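You operate a simulated robot arm through the tools that you are given. There is no shell and no other tool.

The job below is to be done with a simulated robot arm. You get a single attempt, and the scene is never put back.

## Task
Open the key desk drawer, put the yellow cap from the inside of the key desk drawer on the narrow end of the red pedestal and shut the drawer again. Open the lamp desk drawer, take the green lamp from the inside of the lamp desk drawer and put it on the paper disc and shut the drawer again. Take the green net bag from the work top of the kettle rack and leave it on the highest shelf of the kettle rack. Put the green enamel cup in the inside of the copper tray. Close the card desk drawer. Press the test button two times. Put two of the white discs from the wide end of the red pedestal on the rear strip of the long bench. Fetch the white-cap bottle and stand it on the wide end of the red pedestal. Fetch the red scrubber and set it on the lower shelf of the green rack. Take the blue pad and put it on the top of the short bench. The order is free. Set down upright: yellow cap, net bag, green enamel cup, white-cap bottle.

It is judged by the outcome, as a careful person would: the job done as asked, and still so three seconds after it is handed in. It fails if anything else is knocked over, pushed out of place, dropped, spilled or broken. Lids that push on must go on centred and level and be pressed home; caps that screw on are set level and turned clockwise until they are tight.

## Robot
A 6-joint arm with a fingered hand on a trunk, on a base that moves. Base frame: it is fixed to the floor where the robot stands at the start and does not move with it; the origin is under the middle of the robot, x ahead of it, y to its left, z up. Lengths are in cm, angles in degrees, forces in N, time in s.
With the tool pointing down near the work surface it reaches from about 46 to 80 cm from the robot's upright axis, wherever it stands. Its first joint turns from -166.0 to 166.0 degrees. Places, roughly: blue pad (7x9x3 cm) [-40, 170, 90]; card desk drawer [350, 260, 70]; green enamel cup (7x7x8 cm) [910, 270, 130]; green lamp (3x3x4 cm) [220, 320, 70]; highest shelf of the kettle rack (101x19 cm) [914, 284, 156]; inside of the copper tray (17x17 cm) [918, 266, 86]; key desk drawer [290, 290, 70]; lamp desk drawer [220, 320, 70]; lower shelf of the green rack (16x136 cm) [-38, 166, 92]; narrow end of the red pedestal (18x20 cm) [178, 378, 90]; net bag [925, 300, 100]; paper disc (5x5x1 cm) [-100, 470, 90]; rear strip of the long bench (60x25 cm) [-18, 456, 86]; red scrubber (7x10x6 cm) [120, 50, 60]; test button [200, 360, 90]; top of the short bench [-300, -260, 80]; white disc (5x5x3 cm) [170, 380, 90]; white-cap bottle (4x4x9 cm) [110, 390, 90]; wide end of the red pedestal [160, 390, 90]; yellow cap (5x5x5 cm) [290, 290, 70]. Payload 4 kg.
Tool frame: the origin (TCP) lies between the finger pads and is the grasp point; the fingertips stand 2 cm ahead of it; z points along the fingers, y is the line along which they close. The gripper opens to 14 cm; its body begins 5.4 cm behind the TCP. The gripper is a hand of 3 fingers: y runs from the thumb to the fingers, the wrist lies at [0, 0, -21.5] in the tool frame, and closing takes about 1.5 s.
Orientation is that of the tool frame in the base frame, as a unit quaternion [x, y, z, w]. With the fingers straight down and closing along the base's y, the tool's x points along the base's -x, its y along +y and its z along -z.

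## Interface
- The arm moves only by the tool nudge_tool. Its argument "rows" is a list of rows, each a list of 6 numbers: the shift along the tool's x, y, z in units of 250 mm (1.0 is 250 mm), then the turn, a rotation vector about the tool's x, y, z in units of 90 degrees (1.0 is 90 degrees). In form: [[tx, ty, tz, wx, wy, wz], ...]. A call has 1 to 20 rows; each row is the pose to reach, as a shift and turn from the pose commanded when the call began, along the tool's axes at that moment. "hand" is the closure, from 0 (fully open) to 1 (shut), set as the call begins (left out, the last holds). A call with a number of a shift or a turn outside -1 to 1 is refused whole. Rows are played at 5 a second. More than 5 cm and 8.6 degrees between two rows, or a gripper value outside its range, and nothing of the call is played. Where a pose cannot be reached the arm comes as near as it can. A force on the tool above 40 N (or 10 N above the force at the start of the call, whichever is more), or a blocked arm, ends the call early, and 0.2 s more pass. The fingers move at their own pace (about 4.5 cm/s each) and stop on an object; they squeeze with about 29 N. The grip force told is the motor's: it shows also when the fingers shut on nothing. Time passes only in rows, and 0.2 s behind the last, so rows that repeat a pose let the fingers close. The reply holds the time, the measured pose of the TCP, the force on the tool along the base axes, the opening and the grip force, in the units named above and with some noise, with the torque about the TCP (base axes, N m) and any sound that the robot's microphone picked up.
- Cameras (640 x 400 px; columns grow to the right, rows downward): "scene" is now at [6.3, 14.65, 144.84]; the picture's right is [-0.35, -0.94, 0.00], its down [-0.56, 0.21, -0.80] and it looks along [0.75, -0.28, -0.60] (base axes); focal length 264 px, centre (320, 200). "wrist" rides on the gripper at [7.4, -4.3, -7.9] in the tool frame; the picture's right is [0.50, 0.87, 0.00], its down [-0.59, 0.34, -0.73] and it looks along [-0.64, 0.37, 0.68] (tool axes); focal length 275 px, centre (320, 200). There is no depth. A picture from a camera that has moved, and an enlarged one, comes with that camera's place and axes in the base frame and with its lens. The place of the scene camera against the robot may be out by one fixed shift of up to 2.5 cm in any direction.
- get_image(camera): a new picture of that camera. It takes no simulated time.
- lift_body(by): moves the trunk up (or, below 0, down) by that many cm; the arm and the scene camera ride with it, the base frame stays. It gives what a move gives, with no picture.
- steer(legs): drives the robot by 1 to 6 legs, each [ahead, left, turn to the left] in cm, cm and degrees, along the robot's own axes; the way and the turn of a leg run together, so that a leg with both is an arc; at most 150 cm and 180 degrees a leg. The arm and the cameras ride along, it lands a little off, and it stops where it bumps. It gives what a move gives.
- finger_targets(finger1, finger2, thumb_bend): sets how far each is bent, from 0 (flat) to 1 (curled in); at 0.3 the hand is open as for a grip, at 0.7 the pads meet at the TCP. One left out holds its place. A second passes; each finger stops where it meets its share of the squeeze, and holds until it gets a number again. A gripper value or a shape takes the hand back. It gives what a move gives, with no picture; readings hold the bend of each and the force on the fingers (four entries, about 0 where the hand has none), thumb and palm.
- preshape(shape): the hand has 3 fingers and takes this shape, open, in about a second: jaw (thumb against the fingers, like two jaws); tri (thumb and two fingers); tip (a fingertip pinch); poke (one finger out to press); point (the index stretched); flat (the hand flat); cup (the hand cupped); fist (a fist). The gripper value then closes the fingers along that shape, each until it touches; the sizes above hold for jaw. It gives what a move gives, with no picture.
- turn_head(pan, tilt): turns the head with the scene camera to pan (to the left, within 120 degrees either way) and tilt (down, from -29 to 69), counted from straight ahead of the robot. It gives what a move gives.
- close_up(camera, box): a new picture of the part [left, top, right, bottom] of that camera's present view, enlarged. It takes no simulated time.
- finish_job(): hands the job in; it is judged then, once.

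Places have to be worked out from the pictures, the camera data and where the tool is seen. Open the gripper and draw the arm clear of the work before you hand the job in, unless the task says otherwise.

The tools are called as name(argument=value, ...) on one line, values as JSON. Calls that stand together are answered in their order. nudge_tool: Moves the arm, as the interface text tells. Its arguments: {"type":"object","properties":{"rows":{"type":"array","items":{"type":"array","items":{"type":"number"}}},"hand":{"type":"number"}},"required":["rows"]} The other tools are called the same way: lift_body (by) moves the trunk up or down; preshape (shape) gives the hand a shape; finger_targets (finger1, finger2, thumb_bend) moves the fingers one by one; steer (legs) drives the base; turn_head (pan, tilt) turns the head that bears the scene camera; get_image (camera) takes a picture; close_up (camera, box) takes an enlarged picture of a part of a camera's view; finish_job () hands the job in.

At the start:

```text
time_s: 0.0
eef_pos: [55.05, -19.94, 95.45]
tcp_rot: [0.0, 1.0, 0.0, 0.001]
force: [0.3, -0.5, -0.1]
ft_torque: [0.01, -0.03, 0.0]
opening: 14.0
finger_force: 0.0
shape: jaw
bend: [0.3, 0.3, 0.3]
finger forces: [0.1, 0.0, 0.1, 0.0, 0.0, 0.0]
trunk travel left (down, up): [-2.5, 56.5]
robot x, y, heading: [-0.08, -0.26, 0.0]
head pan, tilt (commanded): [-20.7, 36.7]
```

scene: 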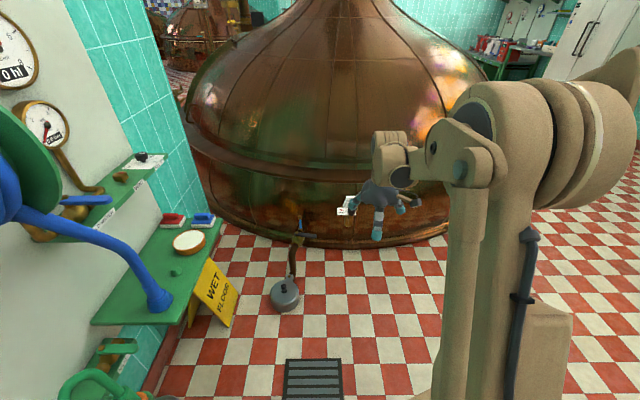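
wrist: 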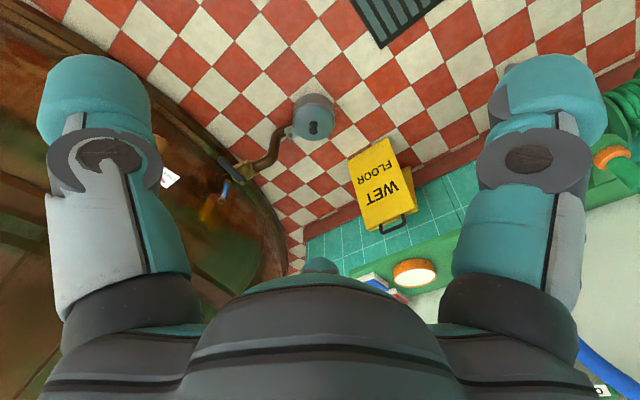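

I begin by looking around: the first picture shows a wall shelf unit at the left front and a copper kettle ahead. I turn the head to survey the room.

turn_head(pan=30, tilt=25)

get_image(camera="scene")

turn_head(pan=80, tilt=20)

get_image(camera="scene")

turn_head(pan=120, tilt=20)

get_image(camera="scene")

turn_head(pan=-60, tilt=20)

get_image(camera="scene")

turn_head(pan=-115, tilt=20)

get_image(camera="scene")

```text
time_s: 1.2
eef_pos: [54.97, -19.84, 95.16]
tcp_rot: [0.0, 1.0, 0.0, 0.0]
force: [-0.9, -0.4, 0.5]
ft_torque: [0.01, -0.01, 0.01]
opening: 14.0
finger_force: 0.1
shape: jaw
bend: [0.3, 0.3, 0.3]
finger forces: [0.0, 0.1, 0.0, 0.0, 0.1, 0.1]
trunk travel left (down, up): [-2.5, 56.5]
robot x, y, heading: [-0.3, -0.18, -0.0]
head pan, tilt (commanded): [30.0, 25.0]
```

```text
taken
camera scene: at [6.14, 22.33, 146.68], right [0.5, -0.87, 0.0], down [-0.37, -0.21, -0.91], along [0.79, 0.45, -0.42], focal length 264 px, centre (320, 200)
```

scene: 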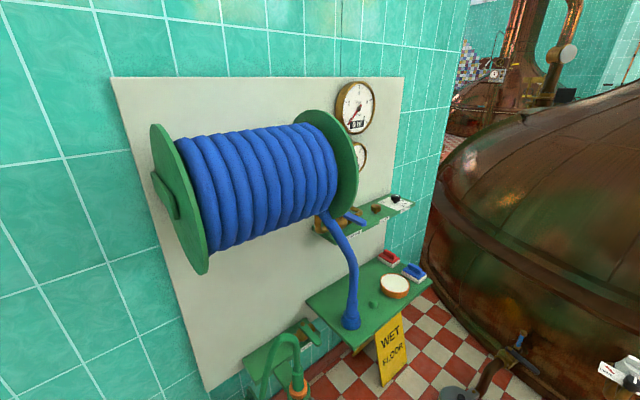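

```text
time_s: 2.4
eef_pos: [54.94, -20.03, 95.24]
tcp_rot: [0.0, 1.0, 0.0, 0.0]
force: [0.0, -0.5, -0.5]
ft_torque: [-0.01, 0.0, 0.01]
opening: 13.98
finger_force: 0.0
shape: jaw
bend: [0.3, 0.3, 0.3]
finger forces: [0.1, 0.0, 0.0, 0.0, 0.0, 0.0]
trunk travel left (down, up): [-2.5, 56.5]
robot x, y, heading: [-0.01, 0.15, 0.1]
head pan, tilt (commanded): [80.0, 20.0]
```

```text
taken
camera scene: at [-0.22, 26.9, 147.49], right [0.98, -0.17, 0.0], down [-0.06, -0.34, -0.94], along [0.16, 0.93, -0.34], focal length 264 px, centre (320, 200)
```

scene: 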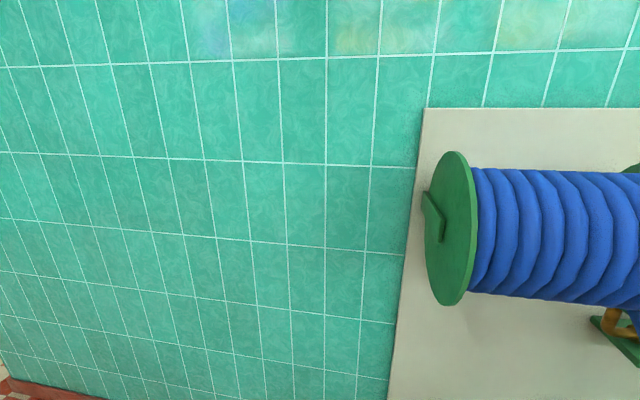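

```text
time_s: 3.4
eef_pos: [54.92, -20.02, 95.27]
tcp_rot: [0.001, 1.0, 0.0, 0.0]
force: [0.0, -0.2, 0.0]
ft_torque: [-0.02, -0.02, -0.01]
opening: 14.0
finger_force: 0.0
shape: jaw
bend: [0.3, 0.3, 0.3]
finger forces: [0.0, 0.0, 0.1, 0.0, 0.1, 0.0]
trunk travel left (down, up): [-2.5, 56.5]
robot x, y, heading: [-0.27, 0.2, -0.3]
head pan, tilt (commanded): [120.0, 20.0]
```

```text
taken
camera scene: at [-6.49, 25.8, 147.49], right [0.87, 0.5, 0.0], down [0.17, -0.3, -0.94], along [-0.47, 0.81, -0.34], focal length 264 px, centre (320, 200)
```

scene: 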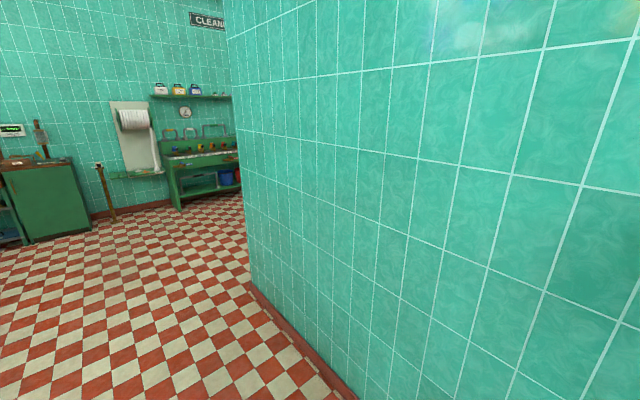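

```text
time_s: 6.1
eef_pos: [55.02, -19.98, 95.16]
tcp_rot: [0.0, 1.0, 0.0, 0.0]
force: [1.1, -0.4, 0.3]
ft_torque: [0.01, -0.02, 0.02]
opening: 14.01
finger_force: 0.1
shape: jaw
bend: [0.3, 0.3, 0.3]
finger forces: [0.0, 0.1, 0.0, 0.0, 0.0, 0.0]
trunk travel left (down, up): [-2.5, 56.5]
robot x, y, heading: [0.17, 0.43, -0.1]
head pan, tilt (commanded): [-60.0, 20.0]
```

```text
taken
camera scene: at [2.82, 9.66, 147.49], right [-0.87, -0.5, 0.0], down [-0.17, 0.3, -0.94], along [0.47, -0.81, -0.34], focal length 264 px, centre (320, 200)
```

scene: 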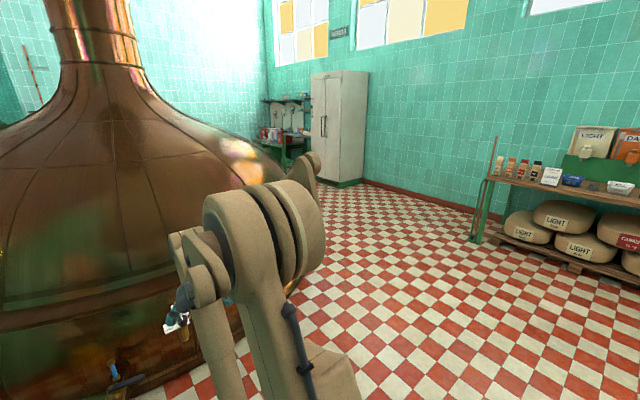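

```text
time_s: 7.4
eef_pos: [55.06, -19.89, 95.33]
tcp_rot: [0.0, 1.0, 0.0, -0.001]
force: [0.1, -1.1, 0.2]
ft_torque: [-0.01, -0.01, 0.01]
opening: 14.02
finger_force: 0.1
shape: jaw
bend: [0.3, 0.3, 0.3]
finger forces: [0.1, 0.1, 0.0, 0.0, 0.0, 0.1]
trunk travel left (down, up): [-2.5, 56.5]
robot x, y, heading: [0.08, 0.52, -0.1]
head pan, tilt (commanded): [-115.0, 20.0]
```

```text
taken
camera scene: at [-5.77, 9.28, 147.49], right [-0.91, 0.42, 0.0], down [0.14, 0.31, -0.94], along [-0.4, -0.85, -0.34], focal length 264 px, centre (320, 200)
```

scene: 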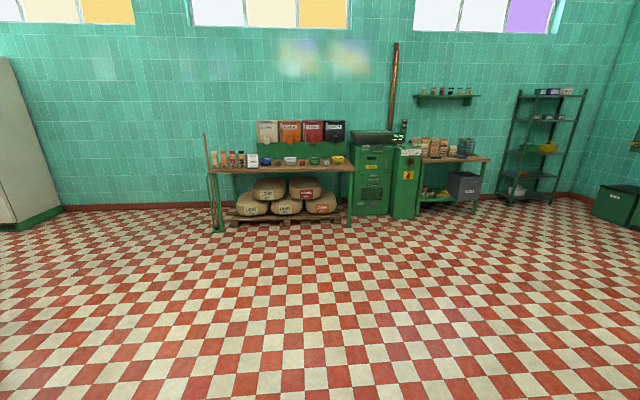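

The surveys show a big brewhouse; the red brush near (124, 47, 60) on the lower green wall shelf is the scrubber. I zoom in on that shelf area for details.

turn_head(pan=15, tilt=35)

close_up(camera="scene", box=[160, 60, 480, 260])

get_image(camera="scene")

```text
time_s: 9.5
eef_pos: [55.01, -20.05, 95.32]
tcp_rot: [0.0, 1.0, 0.0, 0.0]
force: [-0.5, -0.4, 0.0]
ft_torque: [-0.02, -0.02, -0.03]
opening: 13.96
finger_force: 0.0
shape: jaw
bend: [0.3, 0.3, 0.3]
finger forces: [0.0, 0.0, 0.0, 0.1, 0.0, 0.1]
trunk travel left (down, up): [-2.5, 56.5]
robot x, y, heading: [0.27, -0.2, 0.1]
head pan, tilt (commanded): [15.0, 35.0]
```

```text
2.00 times, centred on (320, 160) of scene
camera zoom: at [6.66, 20.0, 145.1], right [0.26, -0.97, 0.0], down [-0.55, -0.15, -0.82], along [0.79, 0.21, -0.57], focal length 527 px, centre (320, 280)
```

zoom: 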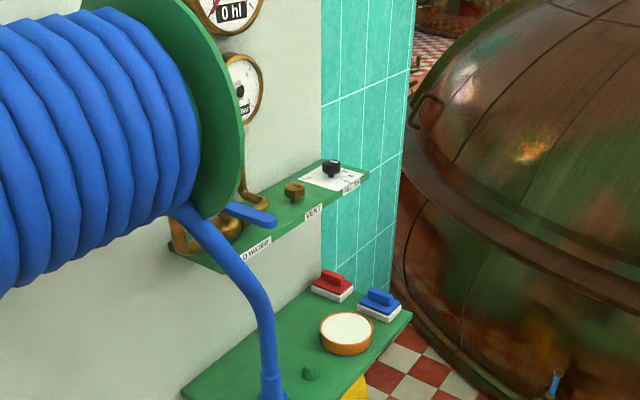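

```text
taken
camera scene: at [6.66, 20.0, 145.1], right [0.26, -0.97, 0.0], down [-0.55, -0.15, -0.82], along [0.79, 0.21, -0.57], focal length 264 px, centre (320, 200)
```

scene: 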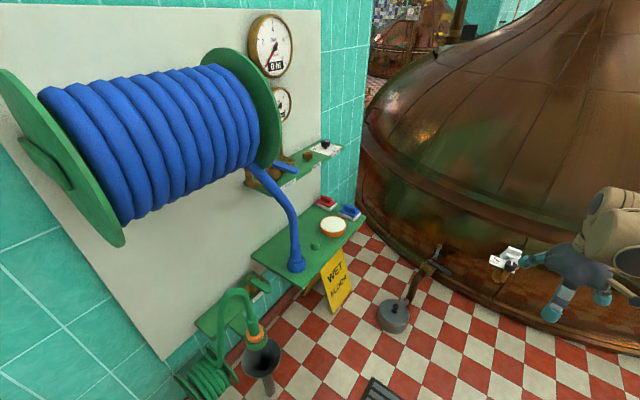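

The red scrubber sits near (121, 47) on the lower shelf; a grey pot stands near (100, 1) and a wet-floor sign near (101, 34). I look steeply down to judge the base's size and what stands near it.

turn_head(pan=0, tilt=69)

get_image(camera="scene")

turn_head(pan=80, tilt=69)

get_image(camera="scene")

get_image(camera="wrist")

```text
time_s: 10.5
eef_pos: [54.91, -19.94, 95.18]
tcp_rot: [0.0, 1.0, 0.0, 0.001]
force: [0.4, 0.5, 0.9]
ft_torque: [0.0, -0.05, -0.01]
opening: 14.02
finger_force: 0.2
shape: jaw
bend: [0.3, 0.3, 0.3]
finger forces: [0.1, 0.1, 0.0, 0.1, 0.0, 0.0]
trunk travel left (down, up): [-2.5, 56.5]
robot x, y, heading: [-0.1, 0.2, -0.2]
head pan, tilt (commanded): [0.0, 68.8]
```

```text
taken
camera scene: at [3.75, 17.73, 140.74], right [0.0, -1.0, 0.0], down [-0.93, 0.0, -0.36], along [0.36, 0.0, -0.93], focal length 264 px, centre (320, 200)
```

scene: 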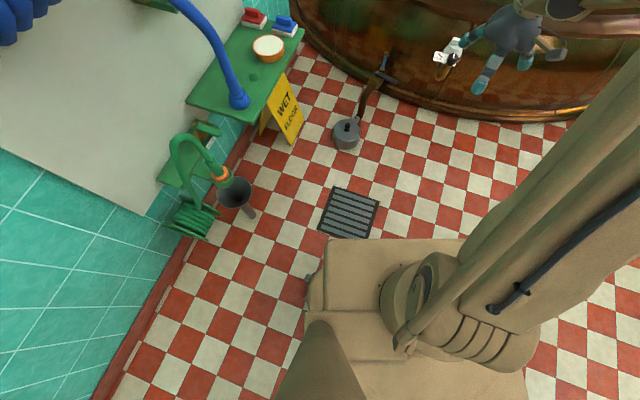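

```text
time_s: 12.0
eef_pos: [54.94, -19.89, 95.25]
tcp_rot: [0.0, 1.0, 0.0, 0.0]
force: [-0.8, -0.5, 0.1]
ft_torque: [-0.02, 0.03, -0.02]
opening: 14.0
finger_force: 0.2
shape: jaw
bend: [0.3, 0.3, 0.3]
finger forces: [0.0, 0.0, 0.0, 0.1, 0.0, 0.1]
trunk travel left (down, up): [-2.5, 56.5]
robot x, y, heading: [-0.08, 0.09, 0.4]
head pan, tilt (commanded): [80.0, 68.8]
```

```text
taken
camera scene: at [-0.87, 23.23, 140.74], right [0.98, -0.17, 0.0], down [-0.16, -0.92, -0.36], along [0.06, 0.36, -0.93], focal length 264 px, centre (320, 200)
```

scene: 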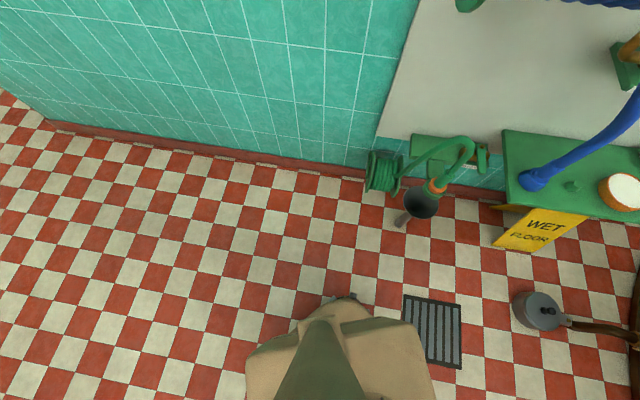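

```text
taken
camera wrist: at [47.49, -24.26, 103.24], right [-0.5, 0.87, 0.0], down [0.59, 0.34, 0.73], along [0.64, 0.37, -0.68], focal length 275 px, centre (320, 200)
```

wrist: 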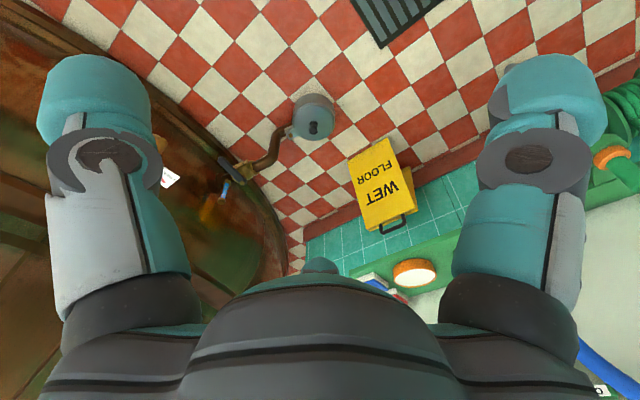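

The base front edge is about 30 cm ahead of its middle, so I must stay short of the pot at (100, 1). I first swing the hand up and to the left so it doesn't meet the kettle when I drive ahead.

nudge_tool(rows=[[-0.02, 0.166, -0.066, 0, 0, 0], [-0.04, 0.333, -0.133, 0, 0, 0], [-0.06, 0.5, -0.2, 0, 0, 0], [-0.08, 0.666, -0.266, 0, 0, 0], [-0.1, 0.833, -0.333, 0, 0, 0], [-0.12, 1.0, -0.4, 0, 0, 0]], hand=0)

nudge_tool(rows=[[0, 0.18, 0, 0, 0, 0], [0, 0.36, 0, 0, 0, 0], [0, 0.54, 0, 0, 0, 0], [0, 0.6, 0, 0, 0, 0]])

```text
time_s: 13.4
eef_pos: [57.85, 5.01, 105.27]
tcp_rot: [0.0, 1.0, 0.0, 0.0]
force: [-0.5, -0.1, 1.1]
ft_torque: [0.02, -0.02, 0.0]
opening: 13.99
finger_force: 0.1
shape: jaw
bend: [0.3, 0.3, 0.3]
finger forces: [0.1, 0.0, 0.0, 0.0, 0.0, 0.0]
trunk travel left (down, up): [-2.5, 56.5]
robot x, y, heading: [0.06, -0.23, 0.1]
head pan, tilt (commanded): [80.0, 68.8]
```

```text
time_s: 14.4
eef_pos: [57.89, 20.08, 105.25]
tcp_rot: [0.001, 1.0, 0.0, 0.001]
force: [-0.5, 0.3, 0.4]
ft_torque: [-0.02, -0.02, 0.02]
opening: 14.01
finger_force: 0.0
shape: jaw
bend: [0.3, 0.3, 0.3]
finger forces: [0.1, 0.0, 0.0, 0.0, 0.1, 0.0]
trunk travel left (down, up): [-2.5, 56.5]
robot x, y, heading: [-0.29, 0.15, -0.1]
head pan, tilt (commanded): [80.0, 68.8]
```

The arm moves exactly as commanded. Now I drive 54 ahead and 10 left, holding the heading, which keeps the base front about 6–9 cm short of the pot.

steer(legs=[[54, 10, 0]])

turn_head(pan=15, tilt=50)

get_image(camera="scene")

get_image(camera="wrist")

```text
time_s: 17.6
eef_pos: [111.82, 30.5, 105.25]
tcp_rot: [-0.001, 1.0, -0.001, -0.001]
force: [0.2, 0.5, -0.2]
ft_torque: [-0.03, 0.02, 0.01]
opening: 13.99
finger_force: 0.0
shape: jaw
bend: [0.3, 0.3, 0.3]
finger forces: [0.1, 0.0, 0.0, 0.1, 0.0, 0.1]
trunk travel left (down, up): [-2.5, 56.5]
robot x, y, heading: [53.61, 10.18, 0.2]
head pan, tilt (commanded): [80.0, 68.8]
```

```text
time_s: 18.9
eef_pos: [111.39, 30.44, 105.36]
tcp_rot: [-0.002, 1.0, 0.001, 0.001]
force: [0.2, 0.8, 0.0]
ft_torque: [-0.01, -0.06, 0.04]
opening: 14.0
finger_force: 0.1
shape: jaw
bend: [0.3, 0.3, 0.3]
finger forces: [0.0, 0.0, 0.1, 0.0, 0.0, 0.0]
trunk travel left (down, up): [-2.5, 56.5]
robot x, y, heading: [53.45, 10.05, 0.5]
head pan, tilt (commanded): [15.0, 50.0]
```

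```text
taken
camera scene: at [59.93, 29.92, 142.94], right [0.26, -0.96, 0.0], down [-0.74, -0.2, -0.64], along [0.62, 0.17, -0.77], focal length 264 px, centre (320, 200)
```

scene: 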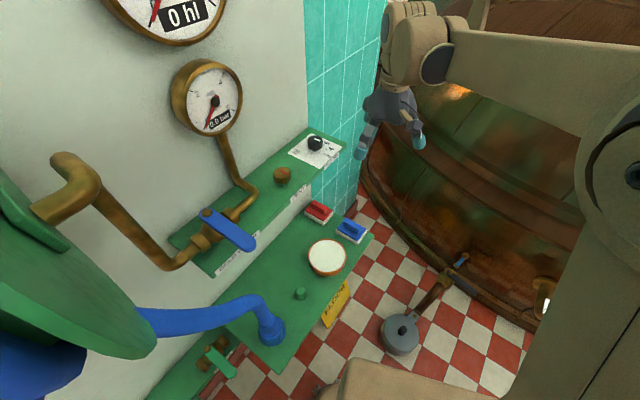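

```text
taken
camera wrist: at [103.98, 26.12, 113.41], right [-0.5, 0.86, 0.0], down [0.58, 0.34, 0.74], along [0.64, 0.37, -0.68], focal length 275 px, centre (320, 200)
```

wrist: 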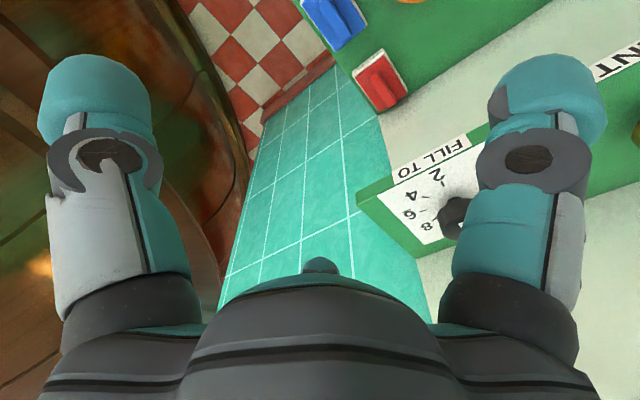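

Both cameras see the red scrubber; I enlarge it in each to fix its place and direction.

close_up(camera="scene", box=[270, 170, 398, 250])

close_up(camera="wrist", box=[270, 0, 462, 120])

```text
5.00 times, centred on (334, 210) of scene
camera zoom: at [59.93, 29.92, 142.94], right [0.26, -0.96, 0.0], down [-0.74, -0.2, -0.64], along [0.62, 0.17, -0.77], focal length 1318 px, centre (250, 150)
```

zoom: 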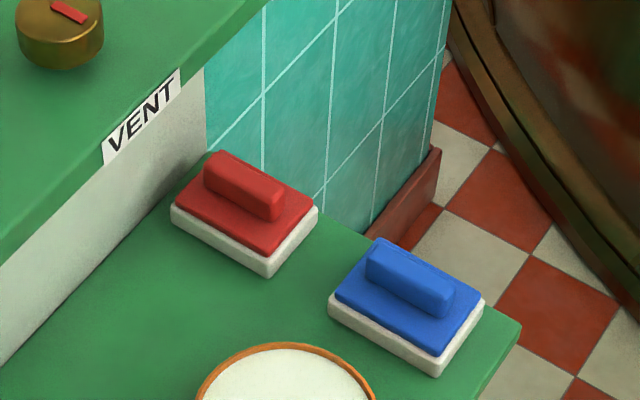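

```text
3.33 times, centred on (366, 60) of wrist
camera zoom: at [103.98, 26.12, 113.41], right [-0.5, 0.86, 0.0], down [0.58, 0.34, 0.74], along [0.64, 0.37, -0.68], focal length 918 px, centre (167, 667)
```

zoom: 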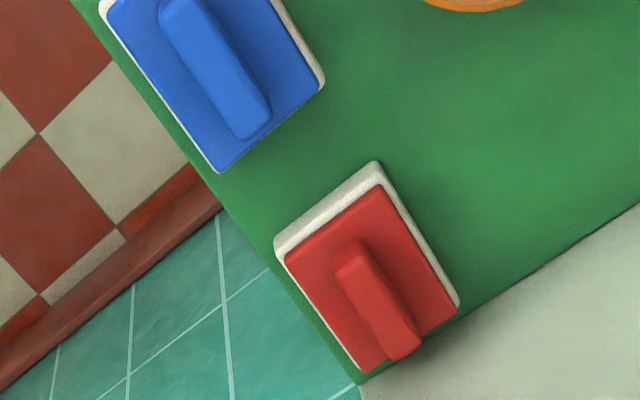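

The scrubber is centred near (118, 46.9), top z≈67, long side along 69°, and it lies beneath the upper shelf (front corner ≈(118.6, 38.7, 95)). I need an oblique approach with the camera on the upper side, so I draw back and yaw the hand clockwise 111° in two steps.

nudge_tool(rows=[[0.094, -0.029, 0, 0, 0, 0.088], [0.187, -0.057, 0, 0, 0, 0.176], [0.281, -0.086, 0, 0, 0, 0.264], [0.375, -0.114, 0, 0, 0, 0.353], [0.469, -0.143, 0, 0, 0, 0.441], [0.562, -0.171, 0, 0, 0, 0.529], [0.656, -0.2, 0, 0, 0, 0.617]])

nudge_tool(rows=[[0, 0, 0, 0, 0, 0.088], [0, 0, 0, 0, 0, 0.176], [0, 0, 0, 0, 0, 0.264], [0, 0, 0, 0, 0, 0.353], [0, 0, 0, 0, 0, 0.441], [0, 0, 0, 0, 0, 0.529], [0, 0, 0, 0, 0, 0.617]])

```text
time_s: 20.5
eef_pos: [94.9, 25.23, 105.3]
tcp_rot: [0.465, 0.885, 0.001, 0.001]
force: [0.6, -1.4, -0.2]
ft_torque: [0.04, 0.02, -0.01]
opening: 14.01
finger_force: 0.2
shape: jaw
bend: [0.3, 0.3, 0.3]
finger forces: [0.0, 0.0, 0.0, 0.0, 0.0, 0.0]
trunk travel left (down, up): [-2.5, 56.5]
robot x, y, heading: [53.81, 10.39, 0.2]
head pan, tilt (commanded): [15.0, 50.0]
```

```text
time_s: 22.1
eef_pos: [95.1, 25.4, 105.41]
tcp_rot: [0.824, 0.566, 0.001, 0.0]
force: [0.6, 0.3, 0.3]
ft_torque: [-0.03, -0.03, 0.0]
opening: 13.99
finger_force: 0.0
shape: jaw
bend: [0.3, 0.3, 0.3]
finger forces: [0.0, 0.0, 0.0, 0.0, 0.0, 0.0]
trunk travel left (down, up): [-2.5, 56.5]
robot x, y, heading: [53.87, 10.7, 0.2]
head pan, tilt (commanded): [15.0, 50.0]
```

The yaw is as wanted (tool x toward the wall). Now I tilt the hand 40° so that it points forward-down toward the wall, and shift a little lower.

nudge_tool(rows=[[-0.011, 0.047, 0.064, 0, 0.089, 0], [-0.022, 0.094, 0.128, 0, 0.178, 0], [-0.033, 0.142, 0.192, 0, 0.267, 0], [-0.044, 0.189, 0.256, 0, 0.356, 0], [-0.055, 0.236, 0.32, 0, 0.444, 0]])

get_image(camera="wrist")

get_image(camera="scene")

```text
time_s: 23.3
eef_pos: [100.16, 22.03, 97.39]
tcp_rot: [0.773, 0.533, 0.283, -0.194]
force: [0.7, 0.7, 0.1]
ft_torque: [0.03, -0.02, 0.0]
opening: 13.99
finger_force: 0.0
shape: jaw
bend: [0.3, 0.3, 0.3]
finger forces: [0.0, 0.0, 0.1, 0.0, 0.0, 0.0]
trunk travel left (down, up): [-2.5, 56.5]
robot x, y, heading: [53.82, 10.11, 0.3]
head pan, tilt (commanded): [15.0, 50.0]
```

```text
taken
camera wrist: at [96.28, 24.06, 108.26], right [0.94, 0.05, 0.32], down [-0.01, -0.98, 0.18], along [0.33, -0.18, -0.93], focal length 275 px, centre (320, 200)
```

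wrist: 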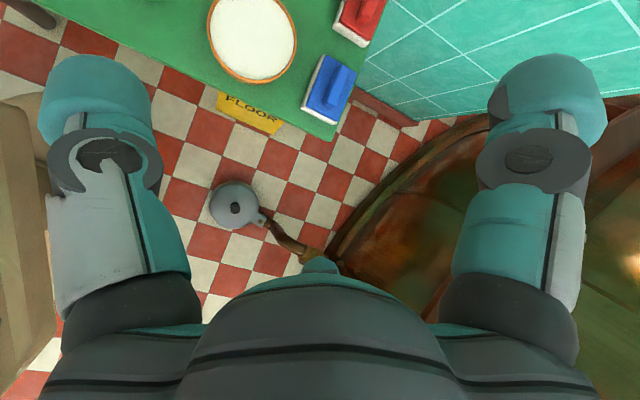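

```text
taken
camera scene: at [60.02, 29.89, 142.95], right [0.26, -0.96, 0.0], down [-0.74, -0.2, -0.64], along [0.62, 0.17, -0.77], focal length 264 px, centre (320, 200)
```

scene: 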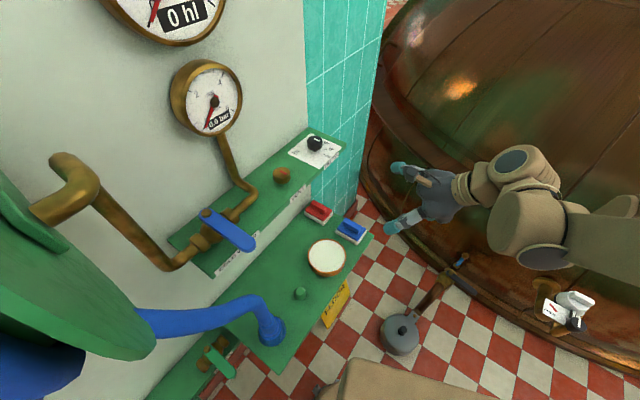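

The hand now points obliquely to the wall, clear of everything. I advance about 18 cm toward the pre-grasp place and take another look.

nudge_tool(rows=[[0.009, 0.046, 0.175, 0, 0, 0], [0.018, 0.092, 0.35, 0, 0, 0], [0.028, 0.138, 0.525, 0, 0, 0], [0.037, 0.184, 0.7, 0, 0, 0]])

get_image(camera="wrist")

get_image(camera="scene")

```text
time_s: 24.3
eef_pos: [108.73, 31.52, 84.51]
tcp_rot: [0.773, 0.534, 0.282, -0.194]
force: [-0.3, 0.3, -1.8]
ft_torque: [0.01, 0.0, 0.01]
opening: 14.0
finger_force: 0.0
shape: jaw
bend: [0.3, 0.3, 0.3]
finger forces: [0.0, 0.1, 0.0, 0.1, 0.1, 0.0]
trunk travel left (down, up): [-2.5, 56.5]
robot x, y, heading: [53.94, 10.04, 0.0]
head pan, tilt (commanded): [15.0, 50.0]
```

```text
taken
camera wrist: at [104.92, 33.67, 95.38], right [0.95, 0.05, 0.32], down [-0.01, -0.98, 0.19], along [0.33, -0.18, -0.93], focal length 275 px, centre (320, 200)
```

wrist: 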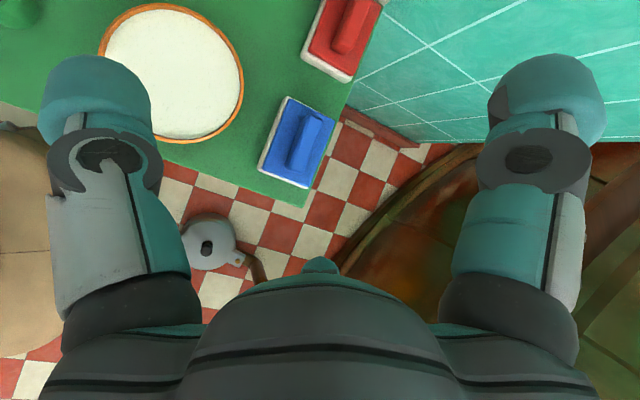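

```text
taken
camera scene: at [60.07, 29.92, 142.94], right [0.26, -0.96, 0.0], down [-0.74, -0.2, -0.64], along [0.62, 0.17, -0.77], focal length 264 px, centre (320, 200)
```

scene: 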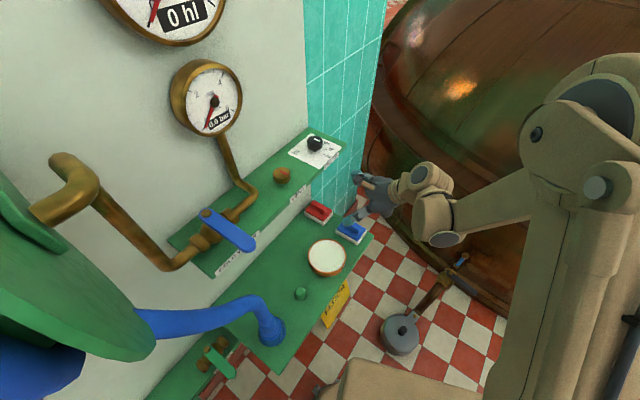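

The new view confirms the scrubber centre at about (118, 46.9). I move to a pre-grasp 14 cm back along the tool axis, steepening the tilt by 5° for clearance over the blue brush.

nudge_tool(rows=[[0.023, 0.042, 0.173, 0, -0.019, 0], [0.047, 0.084, 0.345, 0, -0.038, 0], [0.07, 0.126, 0.518, 0, -0.056, 0]])

get_image(camera="wrist")

close_up(camera="scene", box=[270, 130, 430, 230])

```text
time_s: 25.1
eef_pos: [115.14, 39.49, 75.71]
tcp_rot: [0.786, 0.541, 0.248, -0.17]
force: [0.4, 0.8, 0.5]
ft_torque: [0.02, -0.02, 0.0]
opening: 13.98
finger_force: 0.1
shape: jaw
bend: [0.3, 0.3, 0.3]
finger forces: [0.0, 0.0, 0.0, 0.0, 0.0, 0.0]
trunk travel left (down, up): [-2.5, 56.5]
robot x, y, heading: [53.82, 9.85, 0.1]
head pan, tilt (commanded): [15.0, 50.0]
```

```text
taken
camera wrist: at [111.65, 42.47, 86.47], right [0.95, 0.08, 0.29], down [0.0, -0.96, 0.27], along [0.3, -0.26, -0.92], focal length 275 px, centre (320, 200)
```

wrist: 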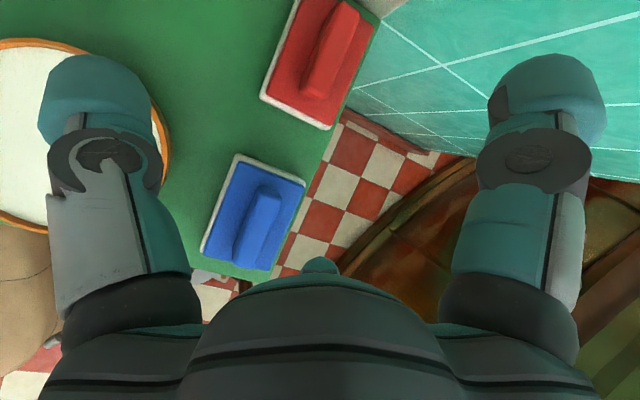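

```text
4.00 times, centred on (350, 180) of scene
camera zoom: at [60.05, 29.92, 142.94], right [0.26, -0.96, 0.0], down [-0.74, -0.2, -0.64], along [0.62, 0.17, -0.77], focal length 1054 px, centre (200, 280)
```

zoom: 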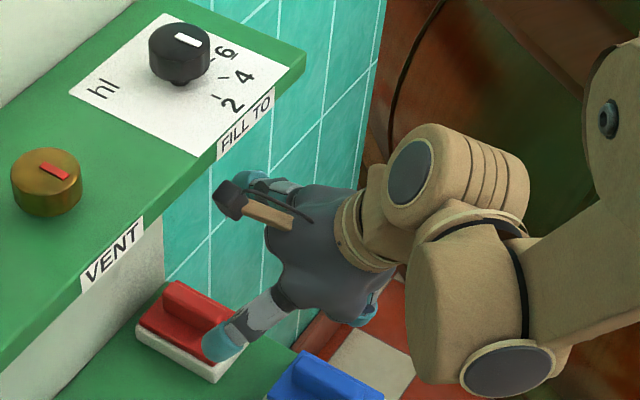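

The camera block and hand are clear of the upper shelf, and the scrubber lies right along the tool axis. I advance 14 cm along the tool axis onto it.

nudge_tool(rows=[[0, 0, 0.14, 0, 0, 0], [0, 0, 0.28, 0, 0, 0], [0, 0, 0.4, 0, 0, 0], [0, 0, 0.5, 0, 0, 0], [0, 0, 0.56, 0, 0, 0]])

get_image(camera="wrist")

close_up(camera="scene", box=[270, 130, 430, 230])

```text
time_s: 26.2
eef_pos: [117.13, 46.15, 66.12]
tcp_rot: [0.785, 0.542, 0.25, -0.168]
force: [0.6, -0.5, 0.2]
ft_torque: [-0.01, -0.03, -0.02]
opening: 13.98
finger_force: 0.0
shape: jaw
bend: [0.3, 0.3, 0.3]
finger forces: [0.0, 0.0, 0.0, 0.1, 0.0, 0.0]
trunk travel left (down, up): [-2.5, 56.5]
robot x, y, heading: [53.68, 10.01, -0.1]
head pan, tilt (commanded): [15.0, 50.0]
stopped in row 5: the force on the tool passed its limit at 55 N (the readings are from after the stop); the commanded pose is now the measured one
```

```text
taken
camera wrist: at [113.52, 49.19, 76.89], right [0.95, 0.07, 0.29], down [-0.01, -0.96, 0.27], along [0.3, -0.25, -0.92], focal length 275 px, centre (320, 200)
```

wrist: 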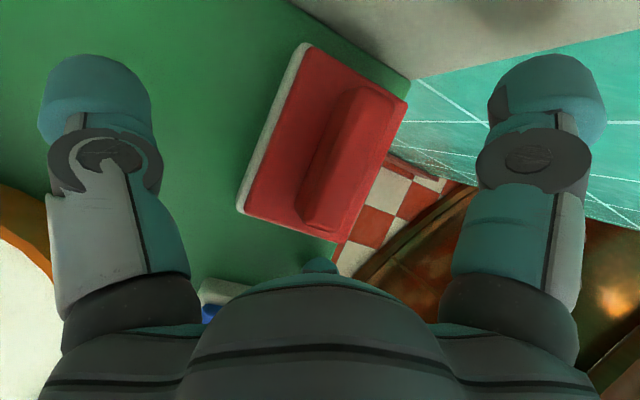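

```text
4.00 times, centred on (350, 180) of scene
camera zoom: at [59.39, 30.07, 142.93], right [0.26, -0.97, 0.0], down [-0.74, -0.2, -0.64], along [0.62, 0.17, -0.77], focal length 1054 px, centre (200, 280)
```

zoom: 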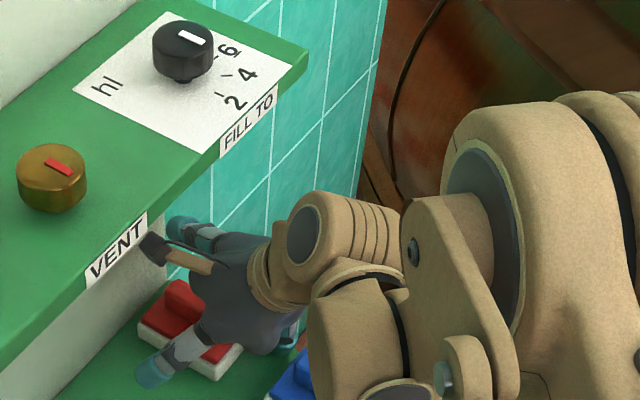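

The tips touched the shelf early: the hand's two fingers are spread along tool x, so the lower one met the shelf (bottom z≈61.5) first. I back straight out and study the other hand shapes, since this tilt doesn't suit the jaw.

nudge_tool(rows=[[0, 0, -0.16, 0, 0, 0], [0, 0, -0.32, 0, 0, 0], [0, 0, -0.48, 0, 0, 0], [0, 0, -0.64, 0, 0, 0], [0, 0, -0.8, 0, 0, 0]])

close_up(camera="scene", box=[320, 130, 480, 230])

preshape(shape="tip")

close_up(camera="scene", box=[320, 130, 480, 230])

get_image(camera="wrist")

preshape(shape="tri")

close_up(camera="scene", box=[320, 130, 480, 230])

get_image(camera="wrist")

```text
time_s: 27.4
eef_pos: [113.26, 35.46, 82.41]
tcp_rot: [0.784, 0.541, 0.251, -0.169]
force: [0.0, -0.8, 0.2]
ft_torque: [-0.01, 0.02, -0.01]
opening: 13.97
finger_force: 0.0
shape: jaw
bend: [0.3, 0.3, 0.3]
finger forces: [0.0, 0.0, 0.0, 0.0, 0.0, 0.1]
trunk travel left (down, up): [-2.5, 56.5]
robot x, y, heading: [53.69, 10.0, 0.0]
head pan, tilt (commanded): [15.0, 50.0]
```

```text
4.00 times, centred on (400, 180) of scene
camera zoom: at [59.8, 29.92, 142.95], right [0.26, -0.96, 0.0], down [-0.74, -0.2, -0.64], along [0.62, 0.17, -0.77], focal length 1054 px, centre (0, 280)
```

zoom: 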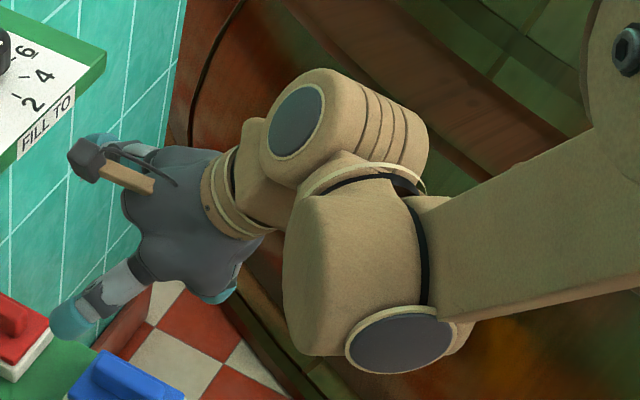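

```text
time_s: 28.3
eef_pos: [113.34, 35.46, 82.46]
tcp_rot: [0.785, 0.542, 0.25, -0.168]
force: [-0.5, 0.3, 0.1]
ft_torque: [-0.02, 0.02, -0.01]
opening: 14.01
finger_force: 0.0
shape: tip
bend: [0.3, 0.3, 0.3]
finger forces: [0.0, 0.1, 0.0, 0.1, 0.0, 0.0]
trunk travel left (down, up): [-2.5, 56.5]
robot x, y, heading: [54.05, 9.81, 0.1]
head pan, tilt (commanded): [15.0, 50.0]
```

```text
4.00 times, centred on (400, 180) of scene
camera zoom: at [59.9, 29.93, 142.94], right [0.26, -0.96, 0.0], down [-0.74, -0.2, -0.64], along [0.62, 0.17, -0.77], focal length 1054 px, centre (0, 280)
```

zoom: 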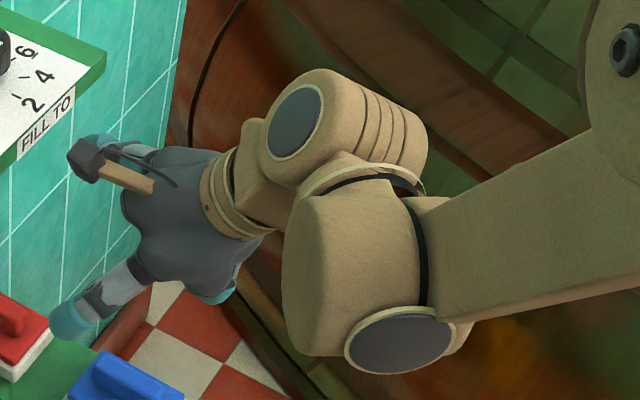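

```text
taken
camera wrist: at [109.68, 38.42, 93.14], right [0.95, 0.07, 0.29], down [-0.01, -0.96, 0.26], along [0.3, -0.25, -0.92], focal length 275 px, centre (320, 200)
```

wrist: 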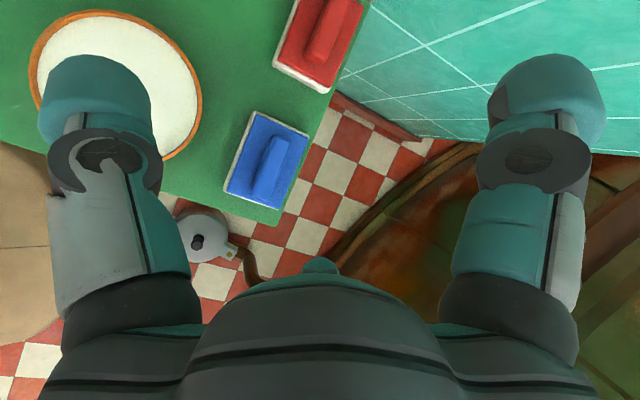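

```text
time_s: 29.2
eef_pos: [113.32, 35.49, 82.43]
tcp_rot: [0.784, 0.542, 0.251, -0.169]
force: [0.4, -0.4, 0.7]
ft_torque: [0.04, -0.03, -0.04]
opening: 13.99
finger_force: 0.0
shape: tri
bend: [0.3, 0.3, 0.3]
finger forces: [0.0, 0.0, 0.0, 0.0, 0.1, 0.0]
trunk travel left (down, up): [-2.5, 56.5]
robot x, y, heading: [54.22, 9.8, 0.3]
head pan, tilt (commanded): [15.0, 50.0]
```

```text
4.00 times, centred on (400, 180) of scene
camera zoom: at [59.9, 29.93, 142.94], right [0.26, -0.96, 0.0], down [-0.74, -0.2, -0.64], along [0.62, 0.17, -0.77], focal length 1054 px, centre (0, 280)
```

zoom: 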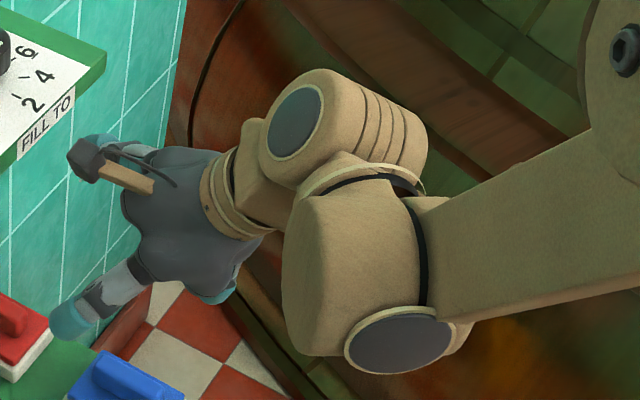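

```text
taken
camera wrist: at [109.69, 38.43, 93.13], right [0.95, 0.07, 0.29], down [-0.01, -0.96, 0.26], along [0.3, -0.25, -0.92], focal length 275 px, centre (320, 200)
```

wrist: 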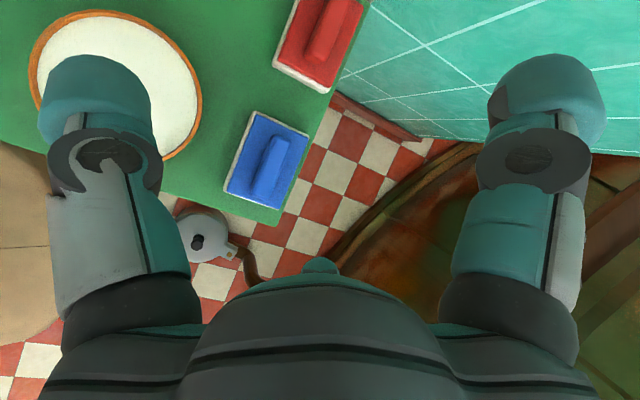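

All open shapes look alike: it is a three-finger radial hand (thumb at −y, two fingers toward +y, ±x). I test how it closes in free space in jaw and in tip.

preshape(shape="jaw")

nudge_tool(rows=[[0, 0, 0, 0, 0, 0], [0, 0, 0, 0, 0, 0], [0, 0, 0, 0, 0, 0], [0, 0, 0, 0, 0, 0], [0, 0, 0, 0, 0, 0], [0, 0, 0, 0, 0, 0], [0, 0, 0, 0, 0, 0]], hand=0.6)

get_image(camera="wrist")

close_up(camera="scene", box=[320, 130, 480, 230])

preshape(shape="tip")

nudge_tool(rows=[[0, 0, 0, 0, 0, 0], [0, 0, 0, 0, 0, 0], [0, 0, 0, 0, 0, 0], [0, 0, 0, 0, 0, 0], [0, 0, 0, 0, 0, 0], [0, 0, 0, 0, 0, 0], [0, 0, 0, 0, 0, 0]], hand=0.6)

get_image(camera="wrist")

close_up(camera="scene", box=[320, 130, 480, 230])

```text
time_s: 30.1
eef_pos: [113.17, 35.42, 82.32]
tcp_rot: [0.785, 0.542, 0.249, -0.169]
force: [0.6, -0.2, -0.4]
ft_torque: [0.01, -0.03, 0.05]
opening: 14.0
finger_force: 0.1
shape: jaw
bend: [0.3, 0.3, 0.3]
finger forces: [0.0, 0.0, 0.0, 0.0, 0.0, 0.0]
trunk travel left (down, up): [-2.5, 56.5]
robot x, y, heading: [53.67, 10.29, 0.6]
head pan, tilt (commanded): [15.0, 50.0]
```

```text
time_s: 31.7
eef_pos: [113.34, 35.45, 82.43]
tcp_rot: [0.784, 0.542, 0.249, -0.169]
force: [-0.9, -0.1, -1.1]
ft_torque: [0.01, 0.01, 0.0]
opening: 5.63
finger_force: 0.0
shape: jaw
bend: [0.38, 0.38, 0.37]
finger forces: [0.0, 0.0, 0.0, 0.0, 0.1, 0.0]
trunk travel left (down, up): [-2.5, 56.5]
robot x, y, heading: [53.85, 10.49, 0.3]
head pan, tilt (commanded): [15.0, 50.0]
```

```text
taken
camera wrist: at [109.68, 38.41, 93.15], right [0.95, 0.07, 0.29], down [-0.01, -0.96, 0.26], along [0.3, -0.25, -0.92], focal length 275 px, centre (320, 200)
```

wrist: 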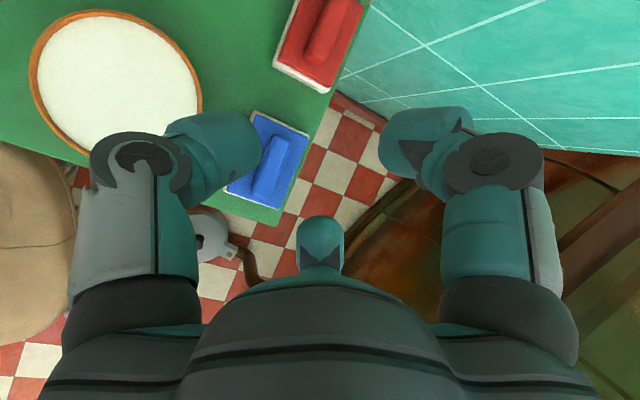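

```text
4.00 times, centred on (400, 180) of scene
camera zoom: at [59.9, 29.93, 142.94], right [0.26, -0.96, 0.0], down [-0.74, -0.2, -0.64], along [0.62, 0.17, -0.77], focal length 1054 px, centre (0, 280)
```

zoom: 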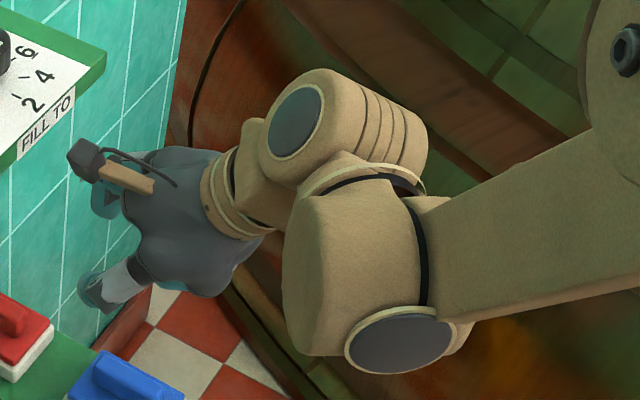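

```text
time_s: 32.6
eef_pos: [113.14, 35.49, 82.32]
tcp_rot: [0.784, 0.542, 0.25, -0.169]
force: [-0.9, 0.4, 0.8]
ft_torque: [-0.02, -0.02, 0.0]
opening: 14.01
finger_force: 0.0
shape: tip
bend: [0.3, 0.3, 0.3]
finger forces: [0.1, 0.0, 0.1, 0.1, 0.0, 0.1]
trunk travel left (down, up): [-2.5, 56.5]
robot x, y, heading: [53.82, 10.24, 0.1]
head pan, tilt (commanded): [15.0, 50.0]
```

```text
time_s: 34.2
eef_pos: [113.31, 35.6, 82.45]
tcp_rot: [0.784, 0.542, 0.25, -0.169]
force: [-0.7, 0.1, 0.3]
ft_torque: [0.02, -0.01, 0.0]
opening: 5.63
finger_force: 0.2
shape: tip
bend: [0.38, 0.38, 0.37]
finger forces: [0.0, 0.1, 0.0, 0.1, 0.1, 0.1]
trunk travel left (down, up): [-2.5, 56.5]
robot x, y, heading: [53.72, 10.07, 0.0]
head pan, tilt (commanded): [15.0, 50.0]
```

```text
taken
camera wrist: at [109.68, 38.41, 93.15], right [0.95, 0.07, 0.29], down [-0.01, -0.96, 0.26], along [0.3, -0.25, -0.92], focal length 275 px, centre (320, 200)
```

wrist: 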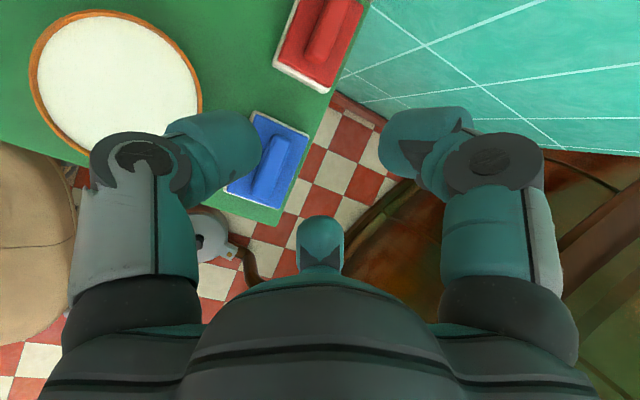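

```text
4.00 times, centred on (400, 180) of scene
camera zoom: at [59.9, 29.93, 142.94], right [0.26, -0.96, 0.0], down [-0.74, -0.2, -0.64], along [0.62, 0.17, -0.77], focal length 1054 px, centre (0, 280)
```

zoom: 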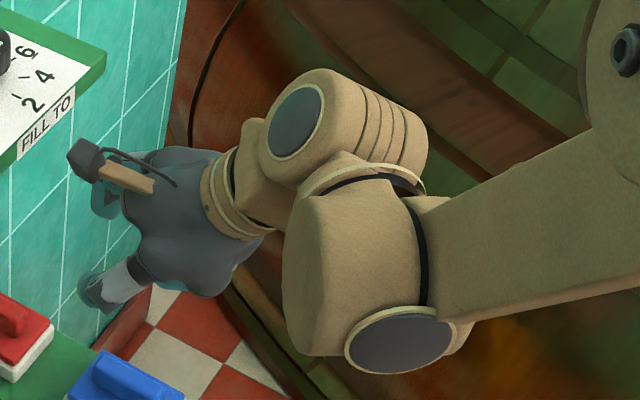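

The hand is a centric three-jaw gripper. A better grasp here: roll the hand −30° so one finger is on the far/upper side (behind the handle) and the other two straddle the body, with tilt 30° from vertical. I open and set that orientation while backing off a little.

preshape(shape="jaw")

nudge_tool(rows=[[0, 0, -0.03, 0, 0, -0.083], [0, 0, -0.06, 0, 0, -0.167], [0, 0, -0.09, 0, 0, -0.25], [0, 0, -0.12, 0, 0, -0.333]], hand=0)

nudge_tool(rows=[[0, 0, 0, 0.0278, -0.0481, 0], [0, 0, 0, 0.0278, -0.0481, 0]])

get_image(camera="wrist")

```text
time_s: 35.1
eef_pos: [113.23, 35.49, 82.3]
tcp_rot: [0.785, 0.542, 0.25, -0.169]
force: [0.3, 0.0, 0.4]
ft_torque: [-0.03, -0.02, -0.01]
opening: 14.03
finger_force: 0.2
shape: jaw
bend: [0.3, 0.3, 0.3]
finger forces: [0.0, 0.1, 0.1, 0.0, 0.0, 0.0]
trunk travel left (down, up): [-2.5, 56.5]
robot x, y, heading: [53.16, 10.5, 0.3]
head pan, tilt (commanded): [15.0, 50.0]
```

```text
time_s: 36.1
eef_pos: [112.52, 33.89, 84.84]
tcp_rot: [0.617, 0.727, 0.286, -0.099]
force: [-0.8, 0.7, 0.0]
ft_torque: [-0.02, 0.0, -0.01]
opening: 14.02
finger_force: 0.1
shape: jaw
bend: [0.3, 0.3, 0.3]
finger forces: [0.1, 0.0, 0.1, 0.0, 0.1, 0.0]
trunk travel left (down, up): [-2.5, 56.5]
robot x, y, heading: [53.8, 10.59, 0.0]
head pan, tilt (commanded): [15.0, 50.0]
```

```text
time_s: 36.7
eef_pos: [112.6, 33.83, 84.71]
tcp_rot: [0.626, 0.736, 0.245, -0.086]
force: [-0.1, -1.0, 0.0]
ft_torque: [0.01, 0.0, 0.0]
opening: 14.01
finger_force: 0.0
shape: jaw
bend: [0.3, 0.3, 0.3]
finger forces: [0.0, 0.0, 0.0, 0.1, 0.0, 0.1]
trunk travel left (down, up): [-2.5, 56.5]
robot x, y, heading: [53.76, 10.28, 0.3]
head pan, tilt (commanded): [15.0, 50.0]
```

```text
taken
camera wrist: at [105.44, 36.24, 93.81], right [0.73, 0.52, 0.44], down [0.31, -0.83, 0.47], along [0.61, -0.21, -0.77], focal length 275 px, centre (320, 200)
```

wrist: 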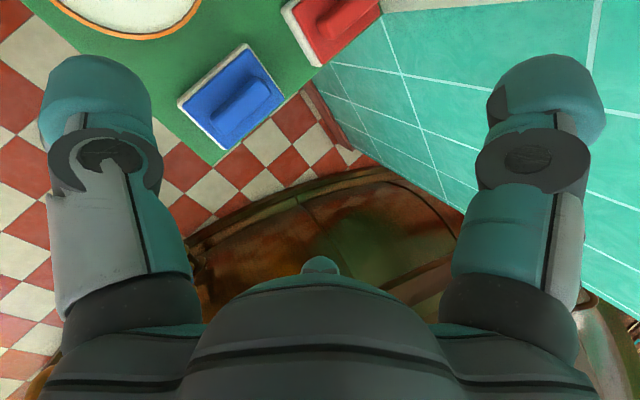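

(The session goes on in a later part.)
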